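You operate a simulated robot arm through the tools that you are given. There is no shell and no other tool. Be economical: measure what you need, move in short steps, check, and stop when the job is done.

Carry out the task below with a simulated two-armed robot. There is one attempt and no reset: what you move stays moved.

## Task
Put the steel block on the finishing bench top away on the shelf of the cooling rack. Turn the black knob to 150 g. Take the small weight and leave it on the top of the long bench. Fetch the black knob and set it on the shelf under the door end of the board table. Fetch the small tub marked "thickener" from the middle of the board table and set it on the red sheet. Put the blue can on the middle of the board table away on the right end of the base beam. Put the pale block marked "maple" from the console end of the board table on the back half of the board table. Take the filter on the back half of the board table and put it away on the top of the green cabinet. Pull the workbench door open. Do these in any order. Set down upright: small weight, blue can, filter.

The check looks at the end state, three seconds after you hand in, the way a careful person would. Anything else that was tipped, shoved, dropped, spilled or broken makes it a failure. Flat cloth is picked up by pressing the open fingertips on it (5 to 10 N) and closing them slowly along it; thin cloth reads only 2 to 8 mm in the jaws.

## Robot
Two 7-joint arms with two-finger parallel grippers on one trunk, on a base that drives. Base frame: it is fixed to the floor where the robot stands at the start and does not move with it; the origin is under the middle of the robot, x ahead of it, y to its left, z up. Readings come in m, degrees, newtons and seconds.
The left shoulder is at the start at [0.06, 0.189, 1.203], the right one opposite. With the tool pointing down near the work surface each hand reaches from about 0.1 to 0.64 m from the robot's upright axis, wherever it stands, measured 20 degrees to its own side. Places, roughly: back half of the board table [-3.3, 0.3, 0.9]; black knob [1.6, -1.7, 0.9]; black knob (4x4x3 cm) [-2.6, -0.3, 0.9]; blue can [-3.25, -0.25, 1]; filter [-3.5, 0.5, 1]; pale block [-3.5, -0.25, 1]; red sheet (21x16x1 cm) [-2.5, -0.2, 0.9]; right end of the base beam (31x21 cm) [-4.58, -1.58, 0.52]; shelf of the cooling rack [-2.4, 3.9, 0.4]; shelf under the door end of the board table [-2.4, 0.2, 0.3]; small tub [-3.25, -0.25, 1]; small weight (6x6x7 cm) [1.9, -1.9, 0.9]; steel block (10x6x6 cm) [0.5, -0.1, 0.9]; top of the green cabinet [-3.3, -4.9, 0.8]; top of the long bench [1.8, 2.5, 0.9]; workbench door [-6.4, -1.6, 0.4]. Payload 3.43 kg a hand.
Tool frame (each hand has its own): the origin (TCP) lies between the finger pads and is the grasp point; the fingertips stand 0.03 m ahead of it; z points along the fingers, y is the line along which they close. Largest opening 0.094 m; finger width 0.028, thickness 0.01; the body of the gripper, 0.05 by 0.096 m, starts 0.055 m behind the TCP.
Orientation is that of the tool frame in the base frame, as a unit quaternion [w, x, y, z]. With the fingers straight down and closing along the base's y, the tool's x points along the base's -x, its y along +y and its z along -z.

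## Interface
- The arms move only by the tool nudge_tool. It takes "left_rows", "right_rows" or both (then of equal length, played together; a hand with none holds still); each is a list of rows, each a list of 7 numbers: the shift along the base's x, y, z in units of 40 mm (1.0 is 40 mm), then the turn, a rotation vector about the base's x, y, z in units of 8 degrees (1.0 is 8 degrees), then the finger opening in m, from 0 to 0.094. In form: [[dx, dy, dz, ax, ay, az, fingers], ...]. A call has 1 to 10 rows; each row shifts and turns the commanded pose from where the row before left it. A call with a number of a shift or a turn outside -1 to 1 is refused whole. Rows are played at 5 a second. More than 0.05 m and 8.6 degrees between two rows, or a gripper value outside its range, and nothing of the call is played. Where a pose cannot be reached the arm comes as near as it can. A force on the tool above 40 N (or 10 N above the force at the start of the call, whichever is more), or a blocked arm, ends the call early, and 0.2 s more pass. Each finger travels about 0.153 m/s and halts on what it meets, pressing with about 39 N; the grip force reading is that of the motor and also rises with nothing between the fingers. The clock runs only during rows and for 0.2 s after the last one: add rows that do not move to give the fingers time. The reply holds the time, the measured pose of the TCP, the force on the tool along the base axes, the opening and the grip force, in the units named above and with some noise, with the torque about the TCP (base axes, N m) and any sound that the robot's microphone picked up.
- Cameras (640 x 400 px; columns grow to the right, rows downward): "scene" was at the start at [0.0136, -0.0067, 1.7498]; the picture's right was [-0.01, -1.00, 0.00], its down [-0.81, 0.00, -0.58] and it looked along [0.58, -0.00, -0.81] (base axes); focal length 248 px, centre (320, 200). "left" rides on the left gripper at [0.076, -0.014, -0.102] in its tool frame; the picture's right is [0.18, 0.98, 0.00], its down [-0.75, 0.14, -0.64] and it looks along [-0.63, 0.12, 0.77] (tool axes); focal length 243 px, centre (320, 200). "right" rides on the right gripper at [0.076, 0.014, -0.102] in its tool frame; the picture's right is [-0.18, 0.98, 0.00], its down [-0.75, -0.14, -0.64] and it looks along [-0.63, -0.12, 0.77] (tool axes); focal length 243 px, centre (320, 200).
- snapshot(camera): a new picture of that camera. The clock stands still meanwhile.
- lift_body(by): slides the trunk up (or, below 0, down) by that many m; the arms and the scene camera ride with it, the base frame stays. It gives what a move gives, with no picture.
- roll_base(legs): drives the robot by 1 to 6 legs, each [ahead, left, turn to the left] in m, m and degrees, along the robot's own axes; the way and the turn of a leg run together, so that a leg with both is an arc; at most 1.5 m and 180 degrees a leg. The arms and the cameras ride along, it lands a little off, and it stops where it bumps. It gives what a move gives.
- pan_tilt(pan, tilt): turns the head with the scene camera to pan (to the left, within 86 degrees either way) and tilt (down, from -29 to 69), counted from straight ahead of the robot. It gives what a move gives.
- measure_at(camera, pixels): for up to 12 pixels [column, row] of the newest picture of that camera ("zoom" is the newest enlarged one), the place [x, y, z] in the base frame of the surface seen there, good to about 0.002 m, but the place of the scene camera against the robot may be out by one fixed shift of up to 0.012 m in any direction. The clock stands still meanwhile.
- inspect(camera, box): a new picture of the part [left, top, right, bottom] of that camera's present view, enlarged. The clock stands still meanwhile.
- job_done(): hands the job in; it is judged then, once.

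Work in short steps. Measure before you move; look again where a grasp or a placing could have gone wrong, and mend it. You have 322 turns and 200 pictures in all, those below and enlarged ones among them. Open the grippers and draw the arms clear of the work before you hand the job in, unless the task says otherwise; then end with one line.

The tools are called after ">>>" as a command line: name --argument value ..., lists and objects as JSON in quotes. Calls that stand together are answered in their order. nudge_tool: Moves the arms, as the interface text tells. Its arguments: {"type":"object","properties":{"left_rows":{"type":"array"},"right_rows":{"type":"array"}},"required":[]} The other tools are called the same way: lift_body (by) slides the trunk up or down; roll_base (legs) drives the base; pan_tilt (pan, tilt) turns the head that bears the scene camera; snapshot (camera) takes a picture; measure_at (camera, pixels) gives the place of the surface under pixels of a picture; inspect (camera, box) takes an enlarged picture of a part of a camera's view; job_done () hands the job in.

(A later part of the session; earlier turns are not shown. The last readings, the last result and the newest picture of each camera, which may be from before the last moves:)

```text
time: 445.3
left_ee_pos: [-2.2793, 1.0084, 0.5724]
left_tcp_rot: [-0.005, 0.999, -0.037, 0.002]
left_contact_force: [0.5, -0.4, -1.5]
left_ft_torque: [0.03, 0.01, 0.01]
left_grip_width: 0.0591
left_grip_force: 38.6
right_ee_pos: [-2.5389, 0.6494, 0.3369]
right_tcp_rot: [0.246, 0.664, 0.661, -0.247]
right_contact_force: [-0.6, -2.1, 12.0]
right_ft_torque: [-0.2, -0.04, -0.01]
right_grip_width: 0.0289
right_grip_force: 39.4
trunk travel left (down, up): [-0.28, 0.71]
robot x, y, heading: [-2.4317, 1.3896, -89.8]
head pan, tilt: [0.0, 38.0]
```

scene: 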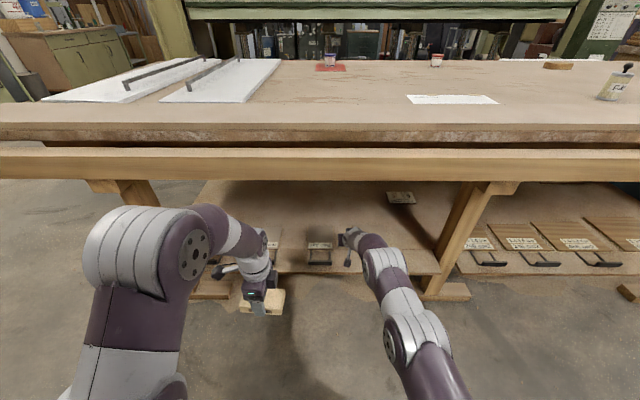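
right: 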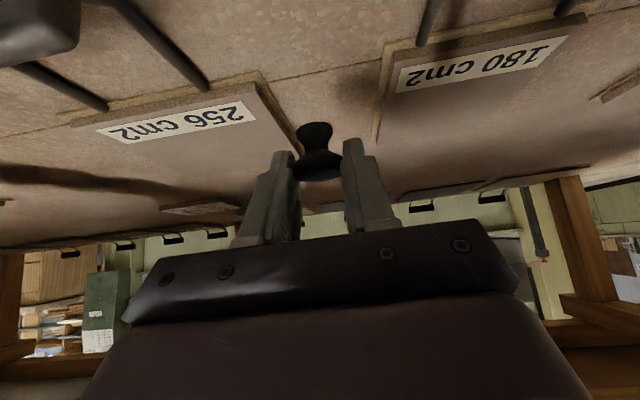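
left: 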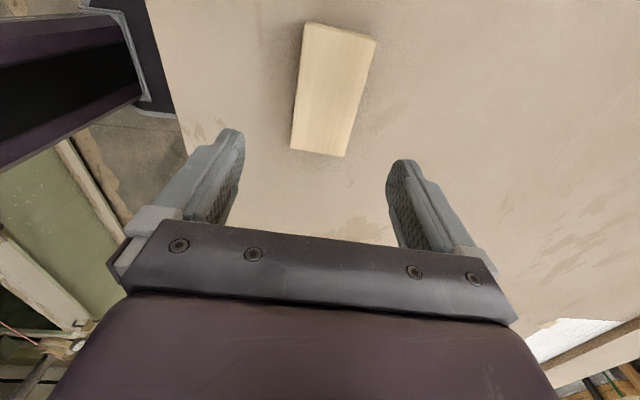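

Contact. I open modestly and back out along the tool axis.

>>> nudge_tool --right_rows '[[0, 0, 0.03, 0, 0, 0, 0.045], [0, 0, 0, 0, 0, 0, 0.05], [0, 0.3, 0.35, 0, 0, 0, 0.05], [0, 0.6, 0.7, 0, 0, 0, 0.05], [0, 0.8, 0.4, 0, 0, 0, 0.05], [0, 1, 0, 0, 0, 0, 0.05], [0, 1, 0, 0, 0, 0, 0.05], [0, 1, 0, 0, 0, 0, 0.05]]'

>>> snapshot --camera "right"

```text
time: 447.1
left_ee_pos: [-2.2788, 1.0071, 0.5714]
left_tcp_rot: [-0.004, 0.999, -0.036, 0.001]
left_contact_force: [0.4, 0.3, -2.1]
left_ft_torque: [-0.03, -0.04, 0.0]
left_grip_width: 0.0591
left_grip_force: 39.3
right_ee_pos: [-2.5381, 0.8387, 0.3929]
right_tcp_rot: [0.242, 0.667, 0.661, -0.244]
right_contact_force: [0.3, 0.3, 0.3]
right_ft_torque: [-0.05, -0.01, -0.02]
right_grip_width: 0.0501
right_grip_force: 0.0
trunk travel left (down, up): [-0.28, 0.71]
robot x, y, heading: [-2.4315, 1.394, -89.4]
head pan, tilt: [0.0, 38.0]
```

```text
87 pictures are left
```

right: 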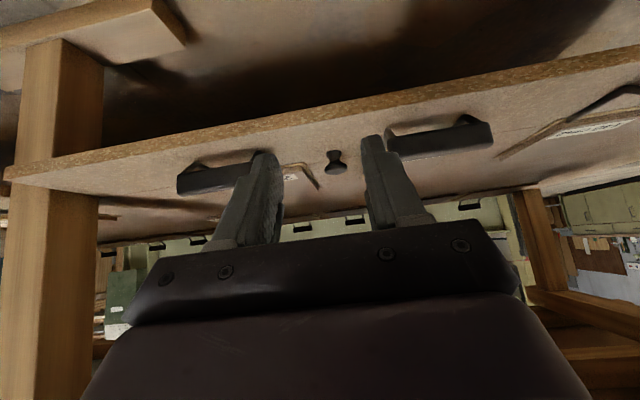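

The knob stands on the shelf between the handles. I withdraw, raise the trunk, tilt the right hand back and drive west to the filter.

>>> nudge_tool --right_rows '[[0, 1, 0.2, 0, 0, 0, 0.05], [0, 0.6, 0.3, 0.5, 0, 0, 0.05], [0, 0, 0.3, 0.9, 0, 0, 0.05], [0, 0, 0.3, 0.9, 0, 0, 0.05], [0, 0, 0.3, 0.9, 0, 0, 0.05], [0, 0, 0, 0.9, 0, 0, 0.05], [0, 0, 0, 0.9, 0, 0, 0.05]]'

>>> lift_body --by 0.4

>>> lift_body --by 0.24

>>> roll_base --legs '[[0, -0.95, 0], [0.16, 0, 0]]'

>>> pan_tilt --pan 0 --tilt 50

>>> snapshot --camera "scene"

```text
time: 448.7
left_ee_pos: [-2.2785, 1.006, 0.5717]
left_tcp_rot: [-0.006, 0.999, -0.037, 0.0]
left_contact_force: [0.5, -0.7, -2.0]
left_ft_torque: [0.02, -0.04, -0.01]
left_grip_width: 0.0595
left_grip_force: 39.4
right_ee_pos: [-2.5422, 0.891, 0.4494]
right_tcp_rot: [0.042, 0.707, 0.703, -0.069]
right_contact_force: [-0.3, -1.0, -0.3]
right_ft_torque: [-0.01, 0.03, 0.03]
right_grip_width: 0.0499
right_grip_force: 0.1
right hand out of reach, approached as far as the arm can: row 5, 6
trunk travel left (down, up): [-0.28, 0.71]
robot x, y, heading: [-2.4311, 1.3909, -89.7]
head pan, tilt: [0.0, 38.0]
```

```text
time: 452.6
left_ee_pos: [-2.2782, 1.0057, 0.9726]
left_tcp_rot: [-0.005, 0.999, -0.037, 0.002]
left_contact_force: [0.1, -0.3, -0.4]
left_ft_torque: [0.0, 0.02, 0.02]
left_grip_width: 0.0588
left_grip_force: 39.1
right_ee_pos: [-2.5401, 0.8908, 0.8501]
right_tcp_rot: [0.044, 0.707, 0.702, -0.068]
right_contact_force: [-0.4, 0.3, -0.5]
right_ft_torque: [0.02, 0.01, -0.02]
right_grip_width: 0.05
right_grip_force: 0.0
trunk travel left (down, up): [-0.68, 0.31]
robot x, y, heading: [-2.4342, 1.396, -89.8]
head pan, tilt: [0.0, 38.0]
```

```text
time: 455.1
left_ee_pos: [-2.2771, 1.0081, 1.211]
left_tcp_rot: [-0.005, 0.999, -0.036, 0.001]
left_contact_force: [-0.2, -0.4, -1.3]
left_ft_torque: [-0.01, 0.03, 0.01]
left_grip_width: 0.0591
left_grip_force: 38.9
right_ee_pos: [-2.5419, 0.8903, 1.0887]
right_tcp_rot: [0.044, 0.707, 0.702, -0.069]
right_contact_force: [0.3, 0.9, -0.4]
right_ft_torque: [0.01, -0.01, -0.01]
right_grip_width: 0.0499
right_grip_force: 0.0
trunk travel left (down, up): [-0.92, 0.07]
robot x, y, heading: [-2.4334, 1.3976, -89.7]
head pan, tilt: [0.0, 38.0]
```

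```text
time: 461.1
left_ee_pos: [-3.2369, 0.8462, 1.2131]
left_tcp_rot: [-0.004, 0.999, -0.038, 0.001]
left_contact_force: [0.3, -0.3, -1.0]
left_ft_torque: [-0.05, 0.01, -0.02]
left_grip_width: 0.0594
left_grip_force: 39.1
right_ee_pos: [-3.4997, 0.7323, 1.0917]
right_tcp_rot: [0.045, 0.709, 0.7, -0.071]
right_contact_force: [0.5, -0.4, -0.8]
right_ft_torque: [-0.01, 0.0, 0.05]
right_grip_width: 0.05
right_grip_force: 0.1
trunk travel left (down, up): [-0.92, 0.07]
robot x, y, heading: [-3.3879, 1.2286, -90.0]
head pan, tilt: [0.0, 38.0]
```

```text
time: 461.8
left_ee_pos: [-3.2361, 0.8443, 1.213]
left_tcp_rot: [-0.005, 0.999, -0.038, 0.001]
left_contact_force: [0.5, -0.3, -1.2]
left_ft_torque: [0.0, 0.04, -0.01]
left_grip_width: 0.0591
left_grip_force: 38.6
right_ee_pos: [-3.5016, 0.7285, 1.0883]
right_tcp_rot: [0.043, 0.709, 0.701, -0.069]
right_contact_force: [0.2, 0.6, 0.0]
right_ft_torque: [0.03, 0.01, 0.0]
right_grip_width: 0.0499
right_grip_force: 0.0
trunk travel left (down, up): [-0.92, 0.07]
robot x, y, heading: [-3.393, 1.2307, -90.0]
head pan, tilt: [0.0, 50.0]
```

```text
86 pictures are left
```

scene: 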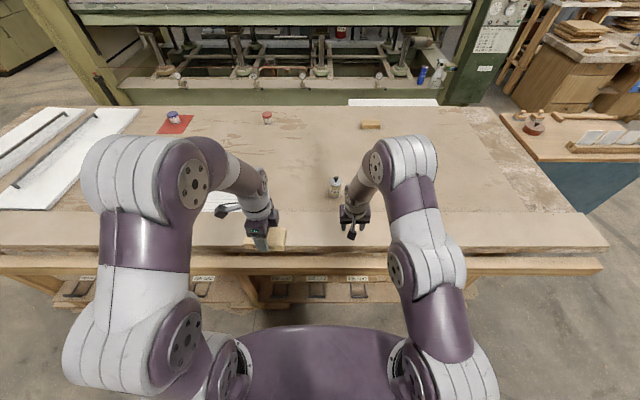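

I roll ahead 0.12 m and measure the filter and the free table spot around (-3.24,0.48).

>>> roll_base --legs '[[0.12, 0, 0]]'

>>> snapshot --camera "left"

>>> snapshot --camera "right"

```text
time: 463.0
left_ee_pos: [-3.2378, 0.7252, 1.212]
left_tcp_rot: [-0.005, 0.999, -0.04, 0.001]
left_contact_force: [1.3, 0.4, -1.0]
left_ft_torque: [-0.02, 0.0, 0.0]
left_grip_width: 0.059
left_grip_force: 38.8
right_ee_pos: [-3.5011, 0.6101, 1.09]
right_tcp_rot: [0.044, 0.708, 0.701, -0.07]
right_contact_force: [0.2, 0.1, 0.6]
right_ft_torque: [-0.02, 0.02, -0.01]
right_grip_width: 0.0501
right_grip_force: 0.0
trunk travel left (down, up): [-0.92, 0.07]
robot x, y, heading: [-3.3865, 1.1102, -90.2]
head pan, tilt: [0.0, 50.0]
```

```text
85 pictures are left
```

left: 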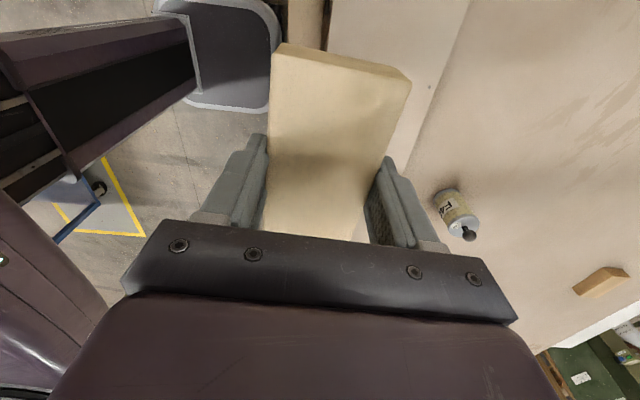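

```text
84 pictures are left
```

right: 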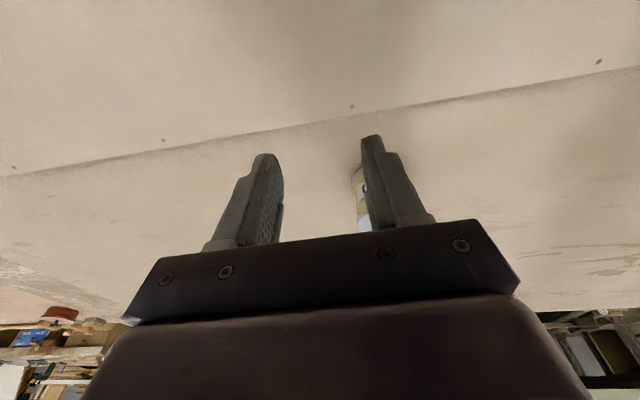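

>>> measure_at --camera "left" --pixels '[[466, 232], [440, 195], [465, 190], [455, 215], [430, 120], [460, 50], [445, 225], [480, 215]]'

>>> inspect --camera "left" --box '[420, 170, 500, 250]'

```text
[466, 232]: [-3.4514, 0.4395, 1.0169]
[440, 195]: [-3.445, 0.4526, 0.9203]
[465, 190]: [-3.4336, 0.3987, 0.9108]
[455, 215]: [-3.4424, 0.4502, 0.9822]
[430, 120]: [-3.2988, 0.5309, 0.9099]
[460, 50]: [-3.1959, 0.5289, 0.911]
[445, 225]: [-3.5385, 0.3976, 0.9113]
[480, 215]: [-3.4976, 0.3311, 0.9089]
```

```text
5.00 times, centred on (460, 210) of left
```

zoom: 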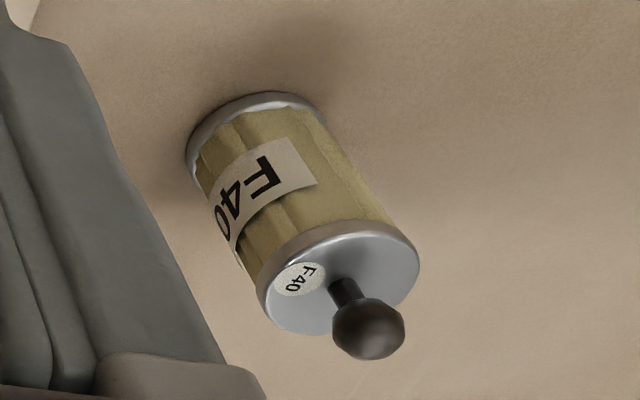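

Filter: axis ≈(-3.455,0.44), body top ≈0.985, knob top 1.017. The main top is free at y<0.53. I place the maple block at (-3.24,0.475).

>>> nudge_tool --left_rows '[[0, -0.9, -0.3, 0, 0, 0, 0.04], [0, -0.9, -0.3, 0, 0, 0, 0.04], [0, -0.9, -0.3, 0, 0, 0, 0.04], [0, -0.9, -0.5, 0, 0, 0, 0.04], [0, -0.9, -0.5, 0, 0, 0, 0.04], [0, -0.9, -0.6, 0, 0, 0, 0.04], [0, -0.85, -0.6, 0, 0, 0, 0.04], [0, 0, -0.9, 0, 0, 0, 0.04], [0, 0, -0.9, 0, 0, 0, 0.04], [0, 0, -0.9, 0, 0, 0, 0.04]]'

```text
time: 465.2
left_ee_pos: [-3.2368, 0.5034, 0.9979]
left_tcp_rot: [-0.004, 0.999, -0.04, 0.001]
left_contact_force: [-0.1, -0.3, -1.1]
left_ft_torque: [-0.01, 0.01, -0.03]
left_grip_width: 0.059
left_grip_force: 38.6
left hand out of reach, approached as far as the arm can: row 7
right_ee_pos: [-3.5012, 0.6082, 1.0883]
right_tcp_rot: [0.044, 0.708, 0.701, -0.069]
right_contact_force: [0.3, 0.7, 0.1]
right_ft_torque: [0.01, 0.04, -0.03]
right_grip_width: 0.0499
right_grip_force: 0.0
trunk travel left (down, up): [-0.92, 0.07]
robot x, y, heading: [-3.3881, 1.1077, -90.3]
head pan, tilt: [0.0, 50.0]
```

It stopped at y 0.503, too near the ledge seam. I roll 3 cm ahead.

>>> roll_base --legs '[[0.035, 0, 0]]'

>>> nudge_tool --left_rows '[[0, 0, -0.6, 0, 0, 0, 0.04], [0, 0, -0.35, 0, 0, 0, 0.04], [0, 0, -0.15, 0, 0, 0, 0.04], [0, 0, -0.08, 0, 0, 0, 0.04], [0, 0, 0, 0, 0, 0, 0.04]]'

```text
time: 466.1
left_ee_pos: [-3.2372, 0.4756, 1.0016]
left_tcp_rot: [-0.001, 0.999, -0.04, 0.001]
left_contact_force: [0.3, 0.6, -0.6]
left_ft_torque: [-0.05, 0.01, 0.01]
left_grip_width: 0.0591
left_grip_force: 39.2
right_ee_pos: [-3.4999, 0.5807, 1.093]
right_tcp_rot: [0.047, 0.709, 0.7, -0.072]
right_contact_force: [-0.1, 0.5, -0.2]
right_ft_torque: [-0.07, -0.03, -0.01]
right_grip_width: 0.0503
right_grip_force: 0.1
trunk travel left (down, up): [-0.92, 0.07]
robot x, y, heading: [-3.3904, 1.0712, -89.8]
head pan, tilt: [0.0, 50.0]
```

```text
time: 467.3
left_ee_pos: [-3.2357, 0.4695, 0.9507]
left_tcp_rot: [-0.004, 0.999, -0.04, 0.002]
left_contact_force: [0.4, 0.6, -1.2]
left_ft_torque: [-0.02, -0.01, 0.0]
left_grip_width: 0.059
left_grip_force: 39.8
right_ee_pos: [-3.5012, 0.5751, 1.0905]
right_tcp_rot: [0.043, 0.709, 0.7, -0.07]
right_contact_force: [0.6, 0.2, 0.1]
right_ft_torque: [-0.02, -0.01, -0.01]
right_grip_width: 0.0496
right_grip_force: 0.2
trunk travel left (down, up): [-0.92, 0.07]
robot x, y, heading: [-3.3881, 1.0752, -90.2]
head pan, tilt: [0.0, 50.0]
```

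>>> nudge_tool --left_rows '[[0, 0, -0.06, 0, 0, 0, 0.04], [0, 0, -0.06, 0, 0, 0, 0.04], [0, 0, -0.04, 0, 0, 0, 0.04], [0, 0, 0, 0, 0, 0, 0.04]]'

```text
time: 468.3
left_ee_pos: [-3.2367, 0.4688, 0.9453]
left_tcp_rot: [-0.003, 0.999, -0.039, 0.001]
left_contact_force: [0.8, 0.0, 7.8]
left_ft_torque: [-0.21, 0.08, 0.01]
left_grip_width: 0.0591
left_grip_force: 38.7
right_ee_pos: [-3.5013, 0.5758, 1.0909]
right_tcp_rot: [0.045, 0.708, 0.701, -0.069]
right_contact_force: [-0.3, 0.7, 0.5]
right_ft_torque: [0.0, -0.01, 0.0]
right_grip_width: 0.05
right_grip_force: 0.0
trunk travel left (down, up): [-0.92, 0.07]
robot x, y, heading: [-3.3908, 1.0728, -90.2]
head pan, tilt: [0.0, 50.0]
```

Contact. I open to 0.075 (ledge nearby), rise and retract the left hand.

>>> nudge_tool --left_rows '[[0, 0, 0, 0, 0, 0, 0.068], [0, 0, 0, 0, 0, 0, 0.072], [0, 0, 0.4, 0, 0, 0, 0.072], [0, 0, 0.8, 0, 0, 0, 0.072], [0, 0, 0.9, 0, 0, 0, 0.072], [0.3, 0.7, 0.8, 0, 0, 0, 0.072], [0.3, 0.9, 0.5, 0, 0, 0, 0.072], [0.3, 0.9, 0, 0, 0, 0, 0.072]]' --right_rows '[[0, 0, 0, 0, 0, 0, 0.05], [0, 0, 0, 0, 0, 0, 0.05], [0, 0, 0, 0, 0, 0, 0.09], [0, 0, 0, 0, 0, 0, 0.09], [0, 0, 0.5, 0.5, 0, 0, 0.09], [0, 0, 0.5, 0.5, 0, 0, 0.09], [0, 0, 0, 0, 0, 0, 0.09], [0, 0, 0, 0, 0, 0, 0.09]]'

>>> snapshot --camera "right"

>>> snapshot --camera "scene"

```text
time: 470.1
left_ee_pos: [-3.2014, 0.5706, 1.0812]
left_tcp_rot: [-0.004, 0.999, -0.039, 0.001]
left_contact_force: [-0.1, 0.3, 1.1]
left_ft_torque: [-0.03, 0.0, 0.0]
left_grip_width: 0.0721
left_grip_force: 0.1
right_ee_pos: [-3.5008, 0.5746, 1.1302]
right_tcp_rot: [-0.006, 0.71, 0.704, -0.021]
right_contact_force: [-0.3, 0.1, 0.0]
right_ft_torque: [0.0, 0.0, 0.03]
right_grip_width: 0.0903
right_grip_force: 0.0
trunk travel left (down, up): [-0.92, 0.07]
robot x, y, heading: [-3.3868, 1.0748, -89.9]
head pan, tilt: [0.0, 50.0]
```

```text
82 pictures are left
```

right: 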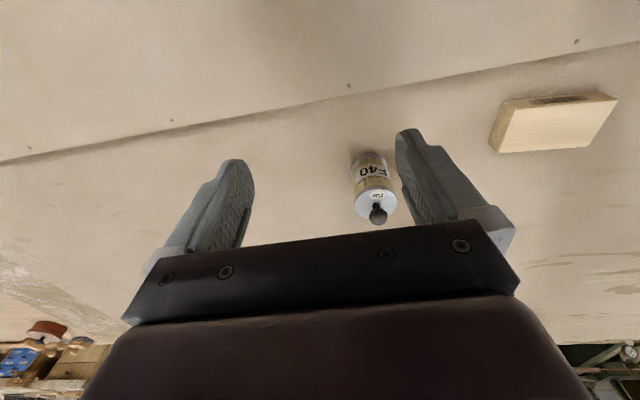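

```text
81 pictures are left
```

scene: 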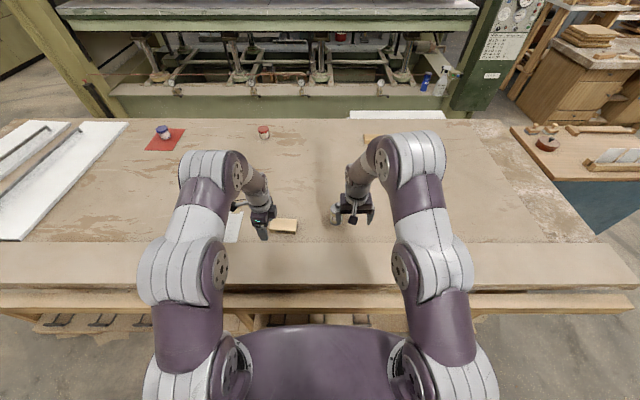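

Maple is placed. I measure the filter's top in the right picture.

>>> measure_at --camera "right" --pixels '[[378, 215], [375, 198], [360, 205], [393, 200], [355, 170], [386, 165], [372, 155]]'

```text
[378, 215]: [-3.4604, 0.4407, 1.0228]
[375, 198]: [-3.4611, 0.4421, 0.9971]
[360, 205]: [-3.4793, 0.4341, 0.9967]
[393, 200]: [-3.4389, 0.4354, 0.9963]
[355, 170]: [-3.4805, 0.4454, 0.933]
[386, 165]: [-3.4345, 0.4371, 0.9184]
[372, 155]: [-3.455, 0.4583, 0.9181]
```

Filter centre (-3.458,0.436), plate top 0.997. I move above it, correcting the small tilt.

>>> nudge_tool --right_rows '[[0.27, -0.87, 0, 0.15, -0.27, 0, 0.09], [0.27, -0.87, 0, 0, 0, 0, 0.09], [0.27, -0.87, 0, 0, 0, 0, 0.09], [0.27, -0.87, 0, 0, 0, 0, 0.09], [0, 0, -0.4, 0, 0, 0, 0.09], [0, 0, 0, 0, 0, 0, 0.09]]'

>>> snapshot --camera "right"

```text
time: 471.5
left_ee_pos: [-3.2014, 0.5698, 1.0816]
left_tcp_rot: [-0.005, 0.999, -0.039, 0.001]
left_contact_force: [0.2, 0.4, 0.8]
left_ft_torque: [0.03, 0.01, 0.03]
left_grip_width: 0.0724
left_grip_force: 0.1
right_ee_pos: [-3.4678, 0.4806, 1.1023]
right_tcp_rot: [0.0, 0.71, 0.704, 0.001]
right_contact_force: [0.3, 0.2, 0.7]
right_ft_torque: [0.0, -0.01, 0.03]
right_grip_width: 0.0899
right_grip_force: 0.0
right hand out of reach, approached as far as the arm can: row 3, 4
trunk travel left (down, up): [-0.92, 0.07]
robot x, y, heading: [-3.3879, 1.0749, -90.0]
head pan, tilt: [0.0, 50.0]
```

```text
80 pictures are left
```

right: 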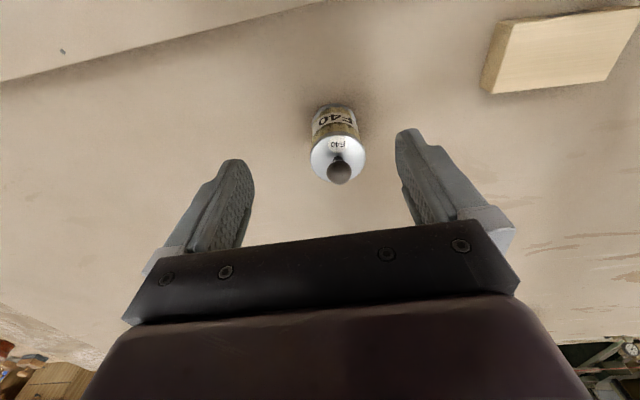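

The wrist is high relative to the shoulder; I raise the trunk 6.5 cm, lower the hand to 1.066 and go forward the missing 4.5 cm.

>>> lift_body --by 0.065

>>> nudge_tool --right_rows '[[0, 0, -0.9, 0, 0, 0, 0.09], [0, 0, -0.9, 0, 0, 0, 0.09], [0, 0, -0.7, 0, 0, 0, 0.09], [0.12, -0.55, 0, 0, 0, 0, 0.09], [0.12, -0.55, 0, 0, 0, 0, 0.09], [0, 0, 0, 0, 0, 0, 0.09]]'

>>> snapshot --camera "right"

```text
time: 472.5
left_ee_pos: [-3.2008, 0.5685, 1.1466]
left_tcp_rot: [-0.006, 0.999, -0.04, 0.002]
left_contact_force: [-0.3, 0.4, -0.9]
left_ft_torque: [0.0, 0.03, 0.03]
left_grip_width: 0.0721
left_grip_force: 0.1
right_ee_pos: [-3.4678, 0.4793, 1.1681]
right_tcp_rot: [0.001, 0.71, 0.704, 0.0]
right_contact_force: [-0.6, -1.1, 0.7]
right_ft_torque: [-0.03, 0.03, -0.02]
right_grip_width: 0.0901
right_grip_force: 0.0
trunk travel left (down, up): [-0.985, 0.005]
robot x, y, heading: [-3.3917, 1.075, -89.6]
head pan, tilt: [0.0, 50.0]
```

```text
time: 473.9
left_ee_pos: [-3.2015, 0.5687, 1.1465]
left_tcp_rot: [-0.005, 0.999, -0.039, 0.001]
left_contact_force: [0.3, -0.2, -0.5]
left_ft_torque: [-0.01, -0.04, 0.0]
left_grip_width: 0.0721
left_grip_force: 0.0
right_ee_pos: [-3.4667, 0.4691, 1.0672]
right_tcp_rot: [0.0, 0.71, 0.704, 0.0]
right_contact_force: [0.4, 1.2, 0.2]
right_ft_torque: [-0.01, 0.0, -0.02]
right_grip_width: 0.09
right_grip_force: 0.1
right hand out of reach, approached as far as the arm can: row 4, 5
trunk travel left (down, up): [-0.985, 0.005]
robot x, y, heading: [-3.3855, 1.0726, -90.2]
head pan, tilt: [0.0, 50.0]
```

```text
79 pictures are left
```

right: 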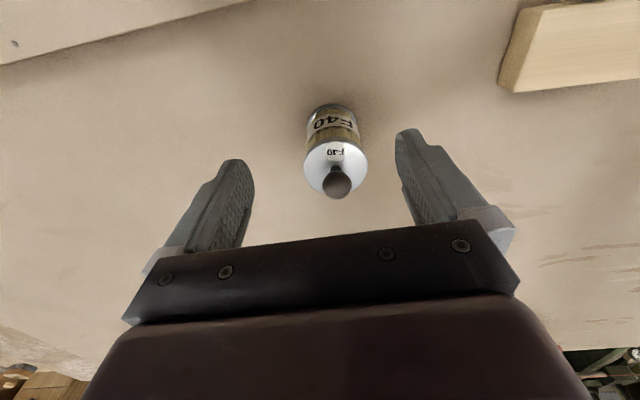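

Still 3 cm short, so I tilt the hand 16° forward (it closes along x, so the filter stays upright) and then approach.

>>> nudge_tool --right_rows '[[0, 0.2, 0.2, -1, 0, 0, 0.09], [0.1, 0, 0, -1, 0, 0, 0.09], [0.12, -0.5, 0, 0, 0, 0, 0.09], [0, -0.4, -0.1, 0, 0, 0, 0.09], [0, 0, 0, 0, 0, 0, 0.09]]'

>>> snapshot --camera "right"

```text
time: 475.1
left_ee_pos: [-3.2008, 0.5698, 1.1467]
left_tcp_rot: [-0.004, 0.999, -0.039, 0.0]
left_contact_force: [-0.3, 0.4, 0.6]
left_ft_torque: [-0.02, -0.01, 0.01]
left_grip_width: 0.0721
left_grip_force: 0.1
right_ee_pos: [-3.4561, 0.4418, 1.0735]
right_tcp_rot: [0.099, 0.703, 0.697, -0.097]
right_contact_force: [-0.3, -0.6, -0.3]
right_ft_torque: [0.02, 0.02, 0.01]
right_grip_width: 0.0902
right_grip_force: 0.0
trunk travel left (down, up): [-0.985, 0.005]
robot x, y, heading: [-3.3945, 1.0747, -90.0]
head pan, tilt: [0.0, 50.0]
```

```text
78 pictures are left
```

right: 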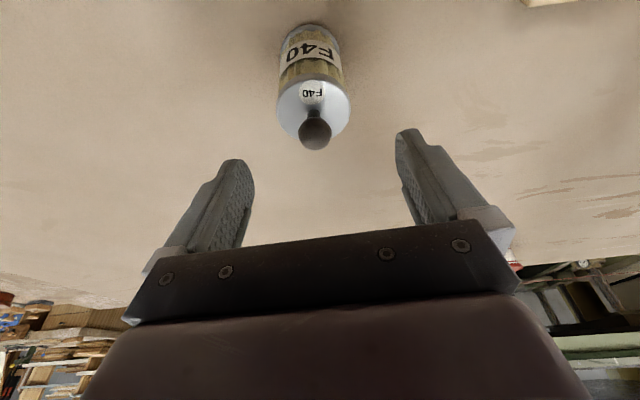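

I verify the filter's centre and then descend.

>>> measure_at --camera "right" --pixels '[[315, 130], [280, 105], [349, 100], [313, 85], [313, 140]]'

```text
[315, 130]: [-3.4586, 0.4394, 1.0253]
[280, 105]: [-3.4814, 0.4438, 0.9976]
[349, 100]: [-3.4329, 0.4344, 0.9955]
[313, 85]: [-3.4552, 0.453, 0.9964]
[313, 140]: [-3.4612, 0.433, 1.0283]
```

Centre (-3.457,0.436), knob top ≈1.03. I lower to z≈0.985 and close gently in place.

>>> nudge_tool --right_rows '[[-0.03, -0.1, -0.7, 0, 0, 0, 0.09], [0, 0, -0.7, 0, 0, 0, 0.09], [0, 0, -0.5, 0, 0, 0, 0.09], [0, 0, -0.3, 0, 0, 0, 0.09], [0, 0, 0, 0, 0, 0, 0.09], [0, 0, 0, 0, 0, 0, 0.03], [0, 0, 0, 0, 0, 0, 0.03], [0, 0, 0, 0, 0, 0, 0.03]]'

>>> snapshot --camera "right"

```text
time: 476.9
left_ee_pos: [-3.2007, 0.5689, 1.1463]
left_tcp_rot: [-0.005, 0.999, -0.039, 0.001]
left_contact_force: [-0.3, -0.8, 0.0]
left_ft_torque: [-0.01, -0.02, 0.0]
left_grip_width: 0.0716
left_grip_force: 0.0
right_ee_pos: [-3.4576, 0.4383, 0.9833]
right_tcp_rot: [0.099, 0.703, 0.697, -0.098]
right_contact_force: [0.4, -0.1, 0.4]
right_ft_torque: [0.0, -0.01, -0.01]
right_grip_width: 0.0582
right_grip_force: 38.8
trunk travel left (down, up): [-0.985, 0.005]
robot x, y, heading: [-3.3903, 1.0724, -90.1]
head pan, tilt: [0.0, 50.0]
```

```text
77 pictures are left
```

right: 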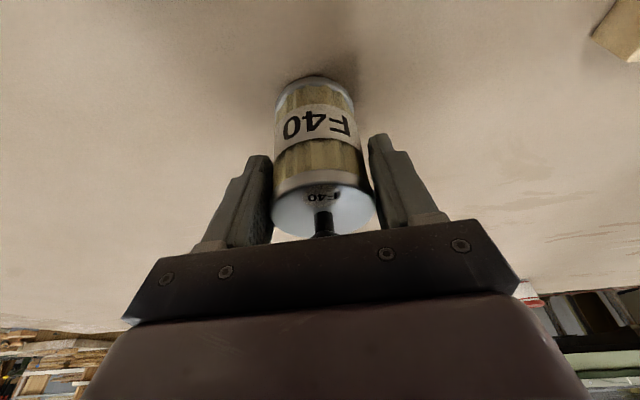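

Gripped (0.058, bottom 0.073 below TCP). I lift, draw back, back off, and turn to look west for the route.

>>> nudge_tool --right_rows '[[0, 0, 0.5, 0, 0, 0, 0.03], [0, 0, 0.9, 0, 0, 0, 0.03], [0, 0, 0.9, 0, 0, 0, 0.03], [0, 0, 0.9, 0, 0, 0, 0.03], [0, 0.6, 0.8, 0, 0, 0, 0.03], [0, 0.9, 0.4, 0, 0, 0, 0.03], [0, 0.9, 0, 0, 0, 0, 0.03], [0, 0.9, 0, 0, 0, 0, 0.03]]'

>>> roll_base --legs '[[-0.15, 0, 0], [0, 0, -90]]'

>>> pan_tilt --pan 0 --tilt 20

>>> snapshot --camera "scene"

```text
time: 478.7
left_ee_pos: [-3.2013, 0.5701, 1.1465]
left_tcp_rot: [-0.004, 0.999, -0.04, 0.001]
left_contact_force: [-0.5, -0.1, 0.4]
left_ft_torque: [0.0, 0.04, -0.03]
left_grip_width: 0.0721
left_grip_force: 0.1
right_ee_pos: [-3.4588, 0.5706, 1.16]
right_tcp_rot: [0.1, 0.703, 0.697, -0.099]
right_contact_force: [0.4, -0.2, -1.8]
right_ft_torque: [-0.01, 0.01, 0.0]
right_grip_width: 0.0583
right_grip_force: 38.9
trunk travel left (down, up): [-0.985, 0.005]
robot x, y, heading: [-3.3893, 1.0734, -90.0]
head pan, tilt: [0.0, 50.0]
```

```text
time: 483.9
left_ee_pos: [-3.8943, 1.0373, 1.1472]
left_tcp_rot: [0.003, -0.679, 0.734, -0.004]
left_contact_force: [0.2, 0.2, 0.5]
left_ft_torque: [-0.01, -0.03, -0.02]
left_grip_width: 0.0721
left_grip_force: 0.1
right_ee_pos: [-3.8957, 1.2939, 1.1606]
right_tcp_rot: [0.001, 0.99, -0.005, -0.139]
right_contact_force: [0.2, -0.3, -0.6]
right_ft_torque: [-0.01, -0.03, 0.02]
right_grip_width: 0.0585
right_grip_force: 38.3
trunk travel left (down, up): [-0.985, 0.005]
robot x, y, heading: [-3.3867, 1.2275, 179.8]
head pan, tilt: [0.0, 50.0]
```

```text
time: 484.9
left_ee_pos: [-3.8948, 1.0372, 1.1461]
left_tcp_rot: [0.003, -0.678, 0.735, -0.005]
left_contact_force: [-0.2, 0.0, 0.3]
left_ft_torque: [-0.03, -0.02, 0.02]
left_grip_width: 0.0721
left_grip_force: 0.1
right_ee_pos: [-3.8941, 1.2941, 1.1583]
right_tcp_rot: [0.0, 0.99, -0.005, -0.139]
right_contact_force: [0.4, 0.1, -1.3]
right_ft_torque: [-0.04, 0.0, -0.02]
right_grip_width: 0.0582
right_grip_force: 39.3
trunk travel left (down, up): [-0.985, 0.005]
robot x, y, heading: [-3.3905, 1.2265, 180.0]
head pan, tilt: [0.0, 20.0]
```

```text
76 pictures are left
```

scene: 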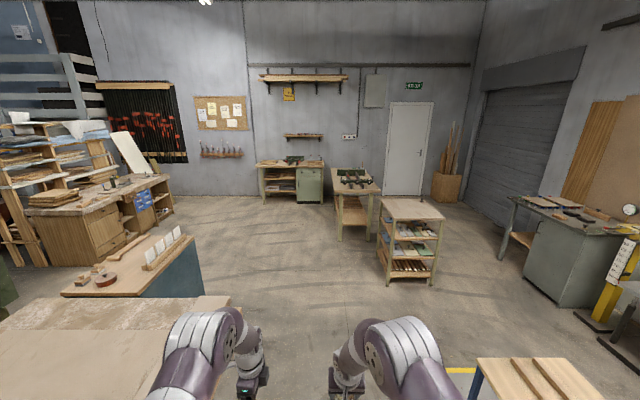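

I measure the route west: cabinet edge, rack, workbench.

>>> measure_at --camera "scene" --pixels '[[388, 285], [198, 265], [130, 250], [205, 300], [175, 210], [95, 265], [250, 240], [340, 240], [40, 265]]'

>>> inspect --camera "scene" --box '[0, 100, 220, 290]'

```text
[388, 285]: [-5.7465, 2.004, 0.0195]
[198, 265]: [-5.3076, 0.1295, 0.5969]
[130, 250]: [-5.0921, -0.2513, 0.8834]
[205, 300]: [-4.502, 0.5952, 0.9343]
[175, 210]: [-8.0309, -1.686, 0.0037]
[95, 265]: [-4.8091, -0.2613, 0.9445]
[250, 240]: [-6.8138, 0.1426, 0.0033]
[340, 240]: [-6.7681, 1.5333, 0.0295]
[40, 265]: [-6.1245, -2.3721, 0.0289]
```

```text
2.11 times, centred on (110, 195) of scene
```

zoom: 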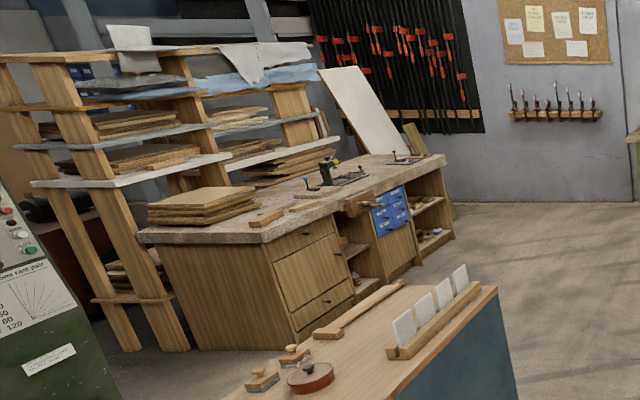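

The workbench front faces +y at y≈-1.65. I drive west past the cabinet, turn south, and look at it.

>>> roll_base --legs '[[1.4, 0, 0], [1.25, 0, 0], [0, 0, 90], [1.3, -0.3, 0]]'

>>> pan_tilt --pan 0 --tilt 38

>>> snapshot --camera "scene"

```text
time: 507.9
left_ee_pos: [-6.1116, -0.5961, 1.1463]
left_tcp_rot: [-0.005, 1.0, -0.029, 0.001]
left_contact_force: [-0.4, -1.1, -0.4]
left_ft_torque: [0.02, 0.02, -0.04]
left_grip_width: 0.0721
left_grip_force: 0.1
right_ee_pos: [-6.3692, -0.6014, 1.1594]
right_tcp_rot: [0.1, 0.696, 0.704, -0.097]
right_contact_force: [-1.2, 0.0, -1.2]
right_ft_torque: [0.01, -0.03, 0.03]
right_grip_width: 0.0582
right_grip_force: 38.9
trunk travel left (down, up): [-0.985, 0.005]
robot x, y, heading: [-6.3094, -0.0931, -88.8]
head pan, tilt: [0.0, 20.0]
```

```text
time: 508.7
left_ee_pos: [-6.1126, -0.5972, 1.1464]
left_tcp_rot: [-0.005, 1.0, -0.029, 0.001]
left_contact_force: [-0.2, -0.3, 0.2]
left_ft_torque: [-0.03, 0.0, 0.04]
left_grip_width: 0.0721
left_grip_force: 0.1
right_ee_pos: [-6.3709, -0.6027, 1.1598]
right_tcp_rot: [0.099, 0.696, 0.704, -0.096]
right_contact_force: [-0.3, -0.4, -1.6]
right_ft_torque: [-0.01, -0.01, 0.01]
right_grip_width: 0.058
right_grip_force: 38.9
trunk travel left (down, up): [-0.985, 0.005]
robot x, y, heading: [-6.3101, -0.0932, -88.6]
head pan, tilt: [0.0, 38.0]
```

```text
74 pictures are left
```

scene: 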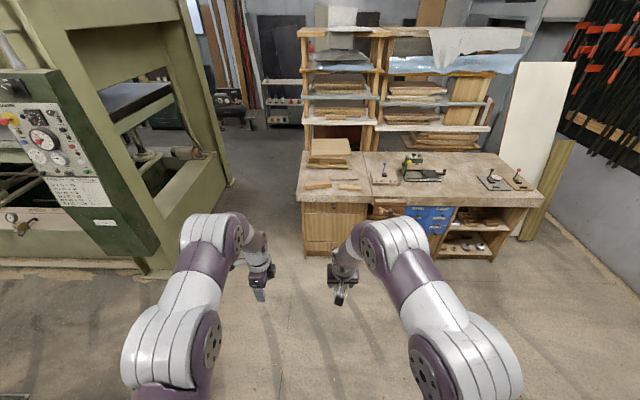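

I zoom on the workbench front to find the door, its hinge and handle.

>>> inspect --camera "scene" --box '[285, 170, 475, 270]'

>>> measure_at --camera "scene" --pixels '[[303, 255], [305, 205], [365, 207], [335, 225], [230, 180], [255, 150], [330, 200], [400, 195]]'

```text
3.37 times, centred on (380, 220) of scene
```

zoom: 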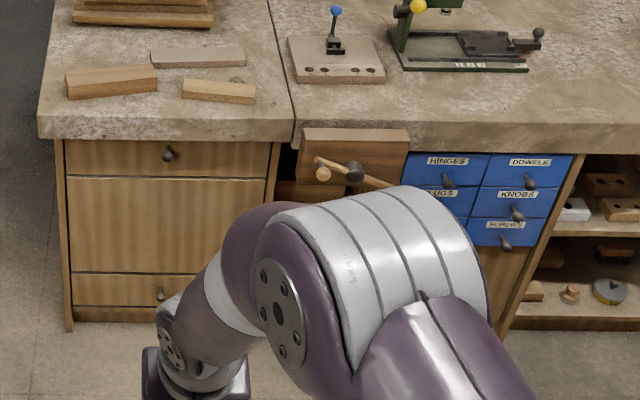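

```text
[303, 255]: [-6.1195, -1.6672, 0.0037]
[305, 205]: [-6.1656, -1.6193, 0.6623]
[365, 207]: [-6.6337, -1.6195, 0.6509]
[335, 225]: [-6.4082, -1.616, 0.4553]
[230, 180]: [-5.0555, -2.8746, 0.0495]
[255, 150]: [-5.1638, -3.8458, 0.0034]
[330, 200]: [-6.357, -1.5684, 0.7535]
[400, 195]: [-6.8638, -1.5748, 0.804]
```

The middle panel (z≈0.25–0.65, centre (-6.41,-1.616)) is the door; its knob was seen on its west side. I retract the right hand, drive closer at x≈-6.74, lower the trunk, and look again.

>>> nudge_tool --right_rows '[[-0.5, 0.9, 0, 0, 0, 0, 0.03], [-0.5, 0.9, 0, 0, 0, 0, 0.03], [-0.5, 0.9, 0, 0, 0, 0, 0.03], [-0.3, 0.6, 0, 0, 0, 0, 0.03]]'

>>> roll_base --legs '[[0.6, -0.42, -1.4]]'

>>> lift_body --by -0.4

>>> pan_tilt --pan 20 --tilt 38

>>> snapshot --camera "scene"

```text
time: 509.7
left_ee_pos: [-6.1124, -0.5945, 1.1466]
left_tcp_rot: [-0.005, 1.0, -0.029, 0.001]
left_contact_force: [-0.2, -0.8, 0.1]
left_ft_torque: [-0.01, 0.01, 0.02]
left_grip_width: 0.072
left_grip_force: 0.0
right_ee_pos: [-6.4414, -0.4693, 1.1577]
right_tcp_rot: [0.1, 0.696, 0.705, -0.097]
right_contact_force: [-0.1, 0.2, -0.3]
right_ft_torque: [0.02, -0.02, 0.0]
right_grip_width: 0.058
right_grip_force: 39.0
trunk travel left (down, up): [-0.985, 0.005]
robot x, y, heading: [-6.3165, -0.0941, -88.9]
head pan, tilt: [0.0, 38.0]
```

```text
time: 513.7
left_ee_pos: [-6.5434, -1.2038, 1.1463]
left_tcp_rot: [-0.004, 0.999, -0.042, 0.0]
left_contact_force: [-0.9, -0.1, 0.7]
left_ft_torque: [0.02, 0.0, 0.01]
left_grip_width: 0.0719
left_grip_force: 0.1
right_ee_pos: [-6.8674, -1.0678, 1.159]
right_tcp_rot: [0.099, 0.705, 0.695, -0.098]
right_contact_force: [0.0, -0.3, -1.4]
right_ft_torque: [0.02, 0.03, 0.0]
right_grip_width: 0.0582
right_grip_force: 38.8
trunk travel left (down, up): [-0.985, 0.005]
robot x, y, heading: [-6.7283, -0.6978, -90.2]
head pan, tilt: [0.0, 38.0]
```

```text
time: 517.5
left_ee_pos: [-6.5426, -1.2019, 0.7453]
left_tcp_rot: [-0.005, 0.999, -0.042, 0.002]
left_contact_force: [0.9, -0.2, 0.3]
left_ft_torque: [-0.01, 0.01, 0.0]
left_grip_width: 0.0719
left_grip_force: 0.1
right_ee_pos: [-6.8687, -1.069, 0.7593]
right_tcp_rot: [0.099, 0.705, 0.695, -0.098]
right_contact_force: [0.4, -0.3, -2.2]
right_ft_torque: [0.0, -0.02, 0.0]
right_grip_width: 0.0581
right_grip_force: 39.1
trunk travel left (down, up): [-0.585, 0.405]
robot x, y, heading: [-6.7316, -0.6971, -90.1]
head pan, tilt: [0.0, 38.0]
```

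```text
time: 518.3
left_ee_pos: [-6.5433, -1.2033, 0.7458]
left_tcp_rot: [-0.005, 0.999, -0.042, 0.002]
left_contact_force: [-0.1, 0.3, -0.7]
left_ft_torque: [0.02, 0.0, -0.01]
left_grip_width: 0.0721
left_grip_force: 0.0
right_ee_pos: [-6.8675, -1.0695, 0.7594]
right_tcp_rot: [0.099, 0.705, 0.695, -0.099]
right_contact_force: [0.9, 0.1, -1.4]
right_ft_torque: [0.01, -0.05, -0.02]
right_grip_width: 0.0577
right_grip_force: 38.9
trunk travel left (down, up): [-0.585, 0.405]
robot x, y, heading: [-6.7284, -0.698, -90.3]
head pan, tilt: [20.0, 38.0]
```

```text
72 pictures are left
```

scene: 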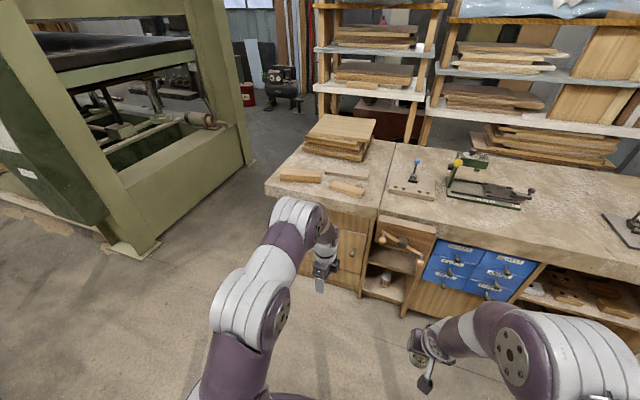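

The door knob shows at (351,252). I zoom and measure.

>>> inspect --camera "scene" --box '[260, 190, 420, 310]'

>>> measure_at --camera "scene" --pixels '[[351, 253], [349, 258], [340, 245], [355, 290], [330, 215], [358, 225], [362, 280], [350, 237], [345, 275], [372, 262], [340, 235]]'

```text
3.33 times, centred on (340, 250) of scene
```

zoom: 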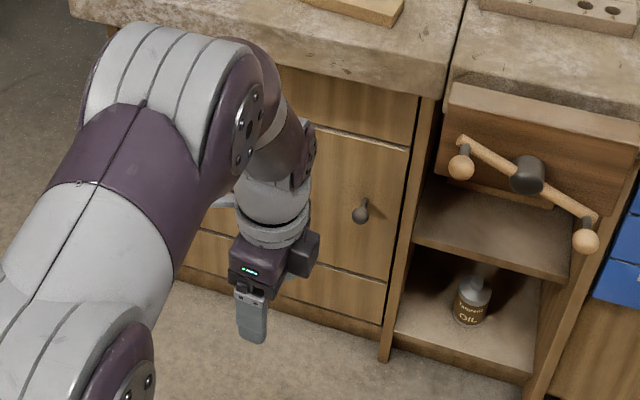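

```text
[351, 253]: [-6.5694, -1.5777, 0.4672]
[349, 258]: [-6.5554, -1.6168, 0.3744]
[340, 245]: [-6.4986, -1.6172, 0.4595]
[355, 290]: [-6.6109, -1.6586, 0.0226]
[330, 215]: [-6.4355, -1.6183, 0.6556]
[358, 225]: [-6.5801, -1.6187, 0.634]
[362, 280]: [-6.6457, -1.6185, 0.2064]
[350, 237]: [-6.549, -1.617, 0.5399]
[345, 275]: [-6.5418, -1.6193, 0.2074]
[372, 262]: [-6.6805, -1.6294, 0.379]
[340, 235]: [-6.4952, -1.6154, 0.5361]
```

Knob ball: (-6.569, y≈-1.59, z 0.467), door face y≈-1.617, hinge side x≈-6.17. I turn the left hand back to lateral closing while raising it, and raise the right hand with the filter.

>>> nudge_tool --left_rows '[[0, 0, 0.5, 0, 0, 1, 0.06], [0, 0, 0.5, 0, 0, 1, 0.06], [0, 0, 0.5, 0, 0, 1, 0.06], [0, 0, 0.5, 0, 0, 1, 0.06], [0, 0, 0.5, 0, 0, 1, 0.06], [0, 0, 0.5, 0, 0, 1, 0.06], [0, 0, 0.5, 0, 0, 1, 0.06], [0, 0, 0.5, 0, 0, 1, 0.06], [0, 0, 0.5, 0, 0, 1, 0.06], [0, 0, 0.4, 0, 0, 1, 0.06]]' --right_rows '[[0, 0, 0.8, 0, 0, 0, 0.03], [0, 0, 0.8, 0, 0, 0, 0.03], [0, 0, 0.8, 0, 0, 0, 0.03], [0, 0, 0.8, 0, 0, 0, 0.03], [0, 0, 0.8, 0, 0, 0, 0.03], [0, 0, 0.8, 0, 0, 0, 0.03], [0, 0, 0.8, 0, 0, 0, 0.03], [0, 0, 0.8, 0, 0, 0, 0.03], [0, 0, 0, 0, 0, 0, 0.03], [0, 0, 0, 0, 0, 0, 0.03]]'

>>> nudge_tool --left_rows '[[0, -0.3, 0, 0, 0, 1, 0.06], [0, -0.3, 0, 0, 0, 0.8, 0.06], [0, -0.3, 0, -1, 0, 0, 0.06], [0, -0.3, 0, -1, 0, 0, 0.06], [0, -0.3, 0, -1, 0, 0, 0.06], [0, -0.3, 0, -1, 0, 0, 0.06], [0, -0.3, 0, -1, 0, 0, 0.06], [0, -0.3, 0, -1, 0, 0, 0.06]]'

```text
time: 520.5
left_ee_pos: [-6.5432, -1.1948, 0.9326]
left_tcp_rot: [-0.005, 0.792, 0.611, -0.003]
left_contact_force: [-0.4, -0.1, -0.3]
left_ft_torque: [-0.04, -0.01, 0.02]
left_grip_width: 0.0599
left_grip_force: 0.2
left hand out of reach, approached as far as the arm can: row 10
right_ee_pos: [-6.8684, -1.0673, 1.0153]
right_tcp_rot: [0.099, 0.705, 0.695, -0.099]
right_contact_force: [0.1, -0.7, -0.7]
right_ft_torque: [0.02, -0.01, 0.01]
right_grip_width: 0.0581
right_grip_force: 39.4
trunk travel left (down, up): [-0.585, 0.405]
robot x, y, heading: [-6.7277, -0.7, -90.5]
head pan, tilt: [20.0, 38.0]
```

```text
time: 522.3
left_ee_pos: [-6.5436, -1.2823, 0.9256]
left_tcp_rot: [0.288, 0.649, 0.641, -0.292]
left_contact_force: [0.4, -1.1, 0.5]
left_ft_torque: [0.05, 0.0, -0.01]
left_grip_width: 0.0601
left_grip_force: 0.1
left hand out of reach, approached as far as the arm can: row 1, 2
right_ee_pos: [-6.869, -1.0673, 1.0147]
right_tcp_rot: [0.099, 0.705, 0.695, -0.098]
right_contact_force: [0.2, 0.5, -2.0]
right_ft_torque: [0.03, 0.01, -0.02]
right_grip_width: 0.0584
right_grip_force: 39.2
trunk travel left (down, up): [-0.585, 0.405]
robot x, y, heading: [-6.7268, -0.6912, -90.5]
head pan, tilt: [20.0, 38.0]
```

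Tilted 48°; I continue to level.

>>> nudge_tool --left_rows '[[0, -0.3, 0.2, -1, 0, 0, 0.06], [0, -0.3, 0.2, -1, 0, 0, 0.06], [0, -0.3, 0.2, -1, 0, 0, 0.06], [0, -0.3, 0.2, -1, 0, 0, 0.06], [0, -0.3, 0.2, -1, 0, 0, 0.06], [0, 0, 0, -0.2, 0, 0, 0.06]]'

>>> lift_body --by -0.4

```text
time: 523.7
left_ee_pos: [-6.543, -1.3415, 0.9626]
left_tcp_rot: [0.498, 0.506, 0.498, -0.499]
left_contact_force: [0.0, -0.6, 0.4]
left_ft_torque: [0.0, 0.01, 0.01]
left_grip_width: 0.0603
left_grip_force: 0.0
right_ee_pos: [-6.869, -1.0689, 1.0143]
right_tcp_rot: [0.099, 0.705, 0.695, -0.098]
right_contact_force: [-0.7, 0.0, -0.6]
right_ft_torque: [0.03, -0.02, -0.02]
right_grip_width: 0.0581
right_grip_force: 38.5
trunk travel left (down, up): [-0.585, 0.405]
robot x, y, heading: [-6.7289, -0.6991, -90.3]
head pan, tilt: [20.0, 38.0]
```

```text
time: 527.5
left_ee_pos: [-6.5433, -1.3423, 0.5611]
left_tcp_rot: [0.497, 0.507, 0.498, -0.498]
left_contact_force: [-0.8, 0.1, -1.2]
left_ft_torque: [0.0, -0.03, 0.02]
left_grip_width: 0.0599
left_grip_force: 0.1
right_ee_pos: [-6.8693, -1.0682, 0.6151]
right_tcp_rot: [0.099, 0.706, 0.695, -0.098]
right_contact_force: [0.4, 0.0, -1.6]
right_ft_torque: [0.0, -0.01, -0.01]
right_grip_width: 0.0581
right_grip_force: 38.9
trunk travel left (down, up): [-0.185, 0.805]
robot x, y, heading: [-6.7291, -0.6989, -90.2]
head pan, tilt: [20.0, 38.0]
```

Level. I lower 9.5 cm more, roll ahead 0.12 m, and look with the left camera.

>>> lift_body --by -0.095

>>> roll_base --legs '[[0.1, 0, 0]]'

>>> snapshot --camera "left"

>>> snapshot --camera "scene"

```text
time: 528.8
left_ee_pos: [-6.5434, -1.3418, 0.467]
left_tcp_rot: [0.497, 0.507, 0.498, -0.498]
left_contact_force: [0.7, -0.9, -0.4]
left_ft_torque: [-0.01, -0.02, 0.01]
left_grip_width: 0.0601
left_grip_force: 0.0
right_ee_pos: [-6.8681, -1.0676, 0.5203]
right_tcp_rot: [0.099, 0.705, 0.695, -0.098]
right_contact_force: [1.3, 0.7, -1.9]
right_ft_torque: [-0.01, 0.03, 0.0]
right_grip_width: 0.0582
right_grip_force: 39.2
trunk travel left (down, up): [-0.09, 0.9]
robot x, y, heading: [-6.7273, -0.6969, -90.5]
head pan, tilt: [20.0, 38.0]
```

```text
time: 530.0
left_ee_pos: [-6.5441, -1.443, 0.4667]
left_tcp_rot: [0.497, 0.507, 0.498, -0.498]
left_contact_force: [-0.4, -0.1, -0.1]
left_ft_torque: [-0.02, 0.01, -0.02]
left_grip_width: 0.06
left_grip_force: 0.0
right_ee_pos: [-6.87, -1.1683, 0.5201]
right_tcp_rot: [0.099, 0.706, 0.695, -0.099]
right_contact_force: [0.7, 0.6, -0.8]
right_ft_torque: [0.02, 0.02, -0.05]
right_grip_width: 0.0581
right_grip_force: 38.7
trunk travel left (down, up): [-0.09, 0.9]
robot x, y, heading: [-6.7302, -0.7981, -90.3]
head pan, tilt: [20.0, 38.0]
```

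```text
70 pictures are left
```

left: 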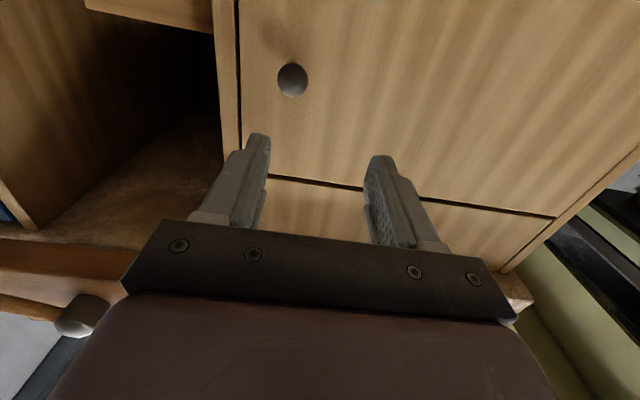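

```text
69 pictures are left
```

scene: 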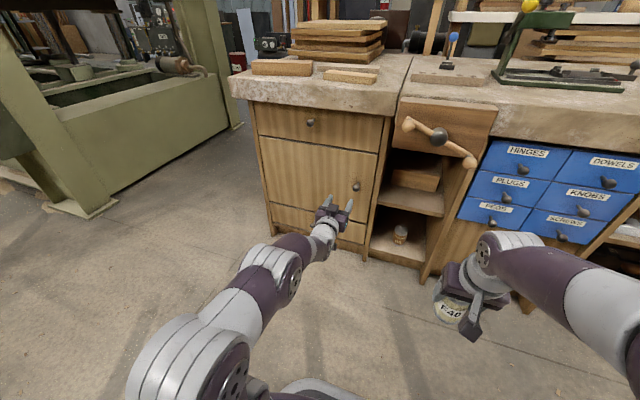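

I measure the knob in the left picture.

>>> measure_at --camera "left" --pixels '[[292, 80], [279, 80], [305, 80], [292, 65], [292, 94], [245, 120], [350, 80]]'

```text
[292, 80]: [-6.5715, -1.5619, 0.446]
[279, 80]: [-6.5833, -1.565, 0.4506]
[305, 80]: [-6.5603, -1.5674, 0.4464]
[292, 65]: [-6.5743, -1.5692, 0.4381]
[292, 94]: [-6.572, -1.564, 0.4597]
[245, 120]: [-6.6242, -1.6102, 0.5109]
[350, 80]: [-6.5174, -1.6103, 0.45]
```

Knob centre ≈(-6.572,-1.575,0.449), door face y -1.610. I roll 8 cm ahead, align, go around the knob and close.

>>> roll_base --legs '[[0.08, 0, 0]]'

>>> nudge_tool --left_rows '[[-0.35, 0, -0.25, 0, 0, 0, 0.06], [-0.35, 0, -0.2, 0, 0, 0, 0.06], [0, -0.5, 0, 0, 0, 0, 0.06], [0, -0.5, 0, 0, 0, 0, 0.06], [0, 0, 0, 0, 0, 0, 0.06]]'

>>> snapshot --camera "left"

```text
time: 531.0
left_ee_pos: [-6.5466, -1.524, 0.467]
left_tcp_rot: [0.497, 0.507, 0.498, -0.499]
left_contact_force: [0.2, -0.9, 0.9]
left_ft_torque: [-0.04, -0.01, 0.0]
left_grip_width: 0.0598
left_grip_force: 0.1
right_ee_pos: [-6.8699, -1.2484, 0.5188]
right_tcp_rot: [0.099, 0.706, 0.694, -0.098]
right_contact_force: [-0.5, -0.8, -1.0]
right_ft_torque: [0.04, -0.01, 0.01]
right_grip_width: 0.0581
right_grip_force: 38.4
trunk travel left (down, up): [-0.09, 0.9]
robot x, y, heading: [-6.7311, -0.8779, -90.1]
head pan, tilt: [20.0, 38.0]
```

```text
time: 532.2
left_ee_pos: [-6.5727, -1.5635, 0.4491]
left_tcp_rot: [0.497, 0.506, 0.498, -0.498]
left_contact_force: [-0.4, 0.3, 0.5]
left_ft_torque: [0.0, 0.04, 0.0]
left_grip_width: 0.06
left_grip_force: 0.1
right_ee_pos: [-6.8693, -1.2499, 0.5193]
right_tcp_rot: [0.098, 0.705, 0.695, -0.097]
right_contact_force: [0.2, -0.4, -0.7]
right_ft_torque: [0.01, 0.01, -0.02]
right_grip_width: 0.0581
right_grip_force: 39.4
trunk travel left (down, up): [-0.09, 0.9]
robot x, y, heading: [-6.7309, -0.8795, -90.2]
head pan, tilt: [20.0, 38.0]
```

```text
68 pictures are left
```

left: 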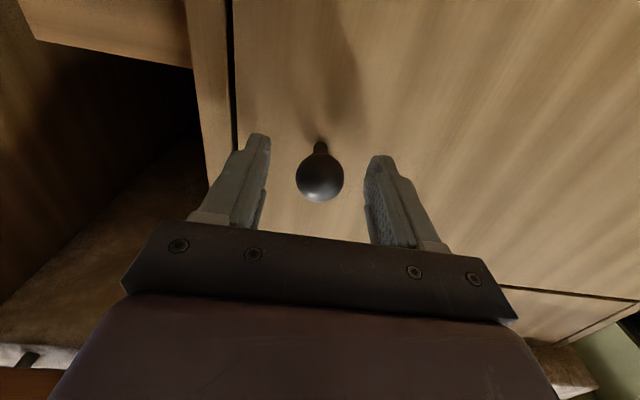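

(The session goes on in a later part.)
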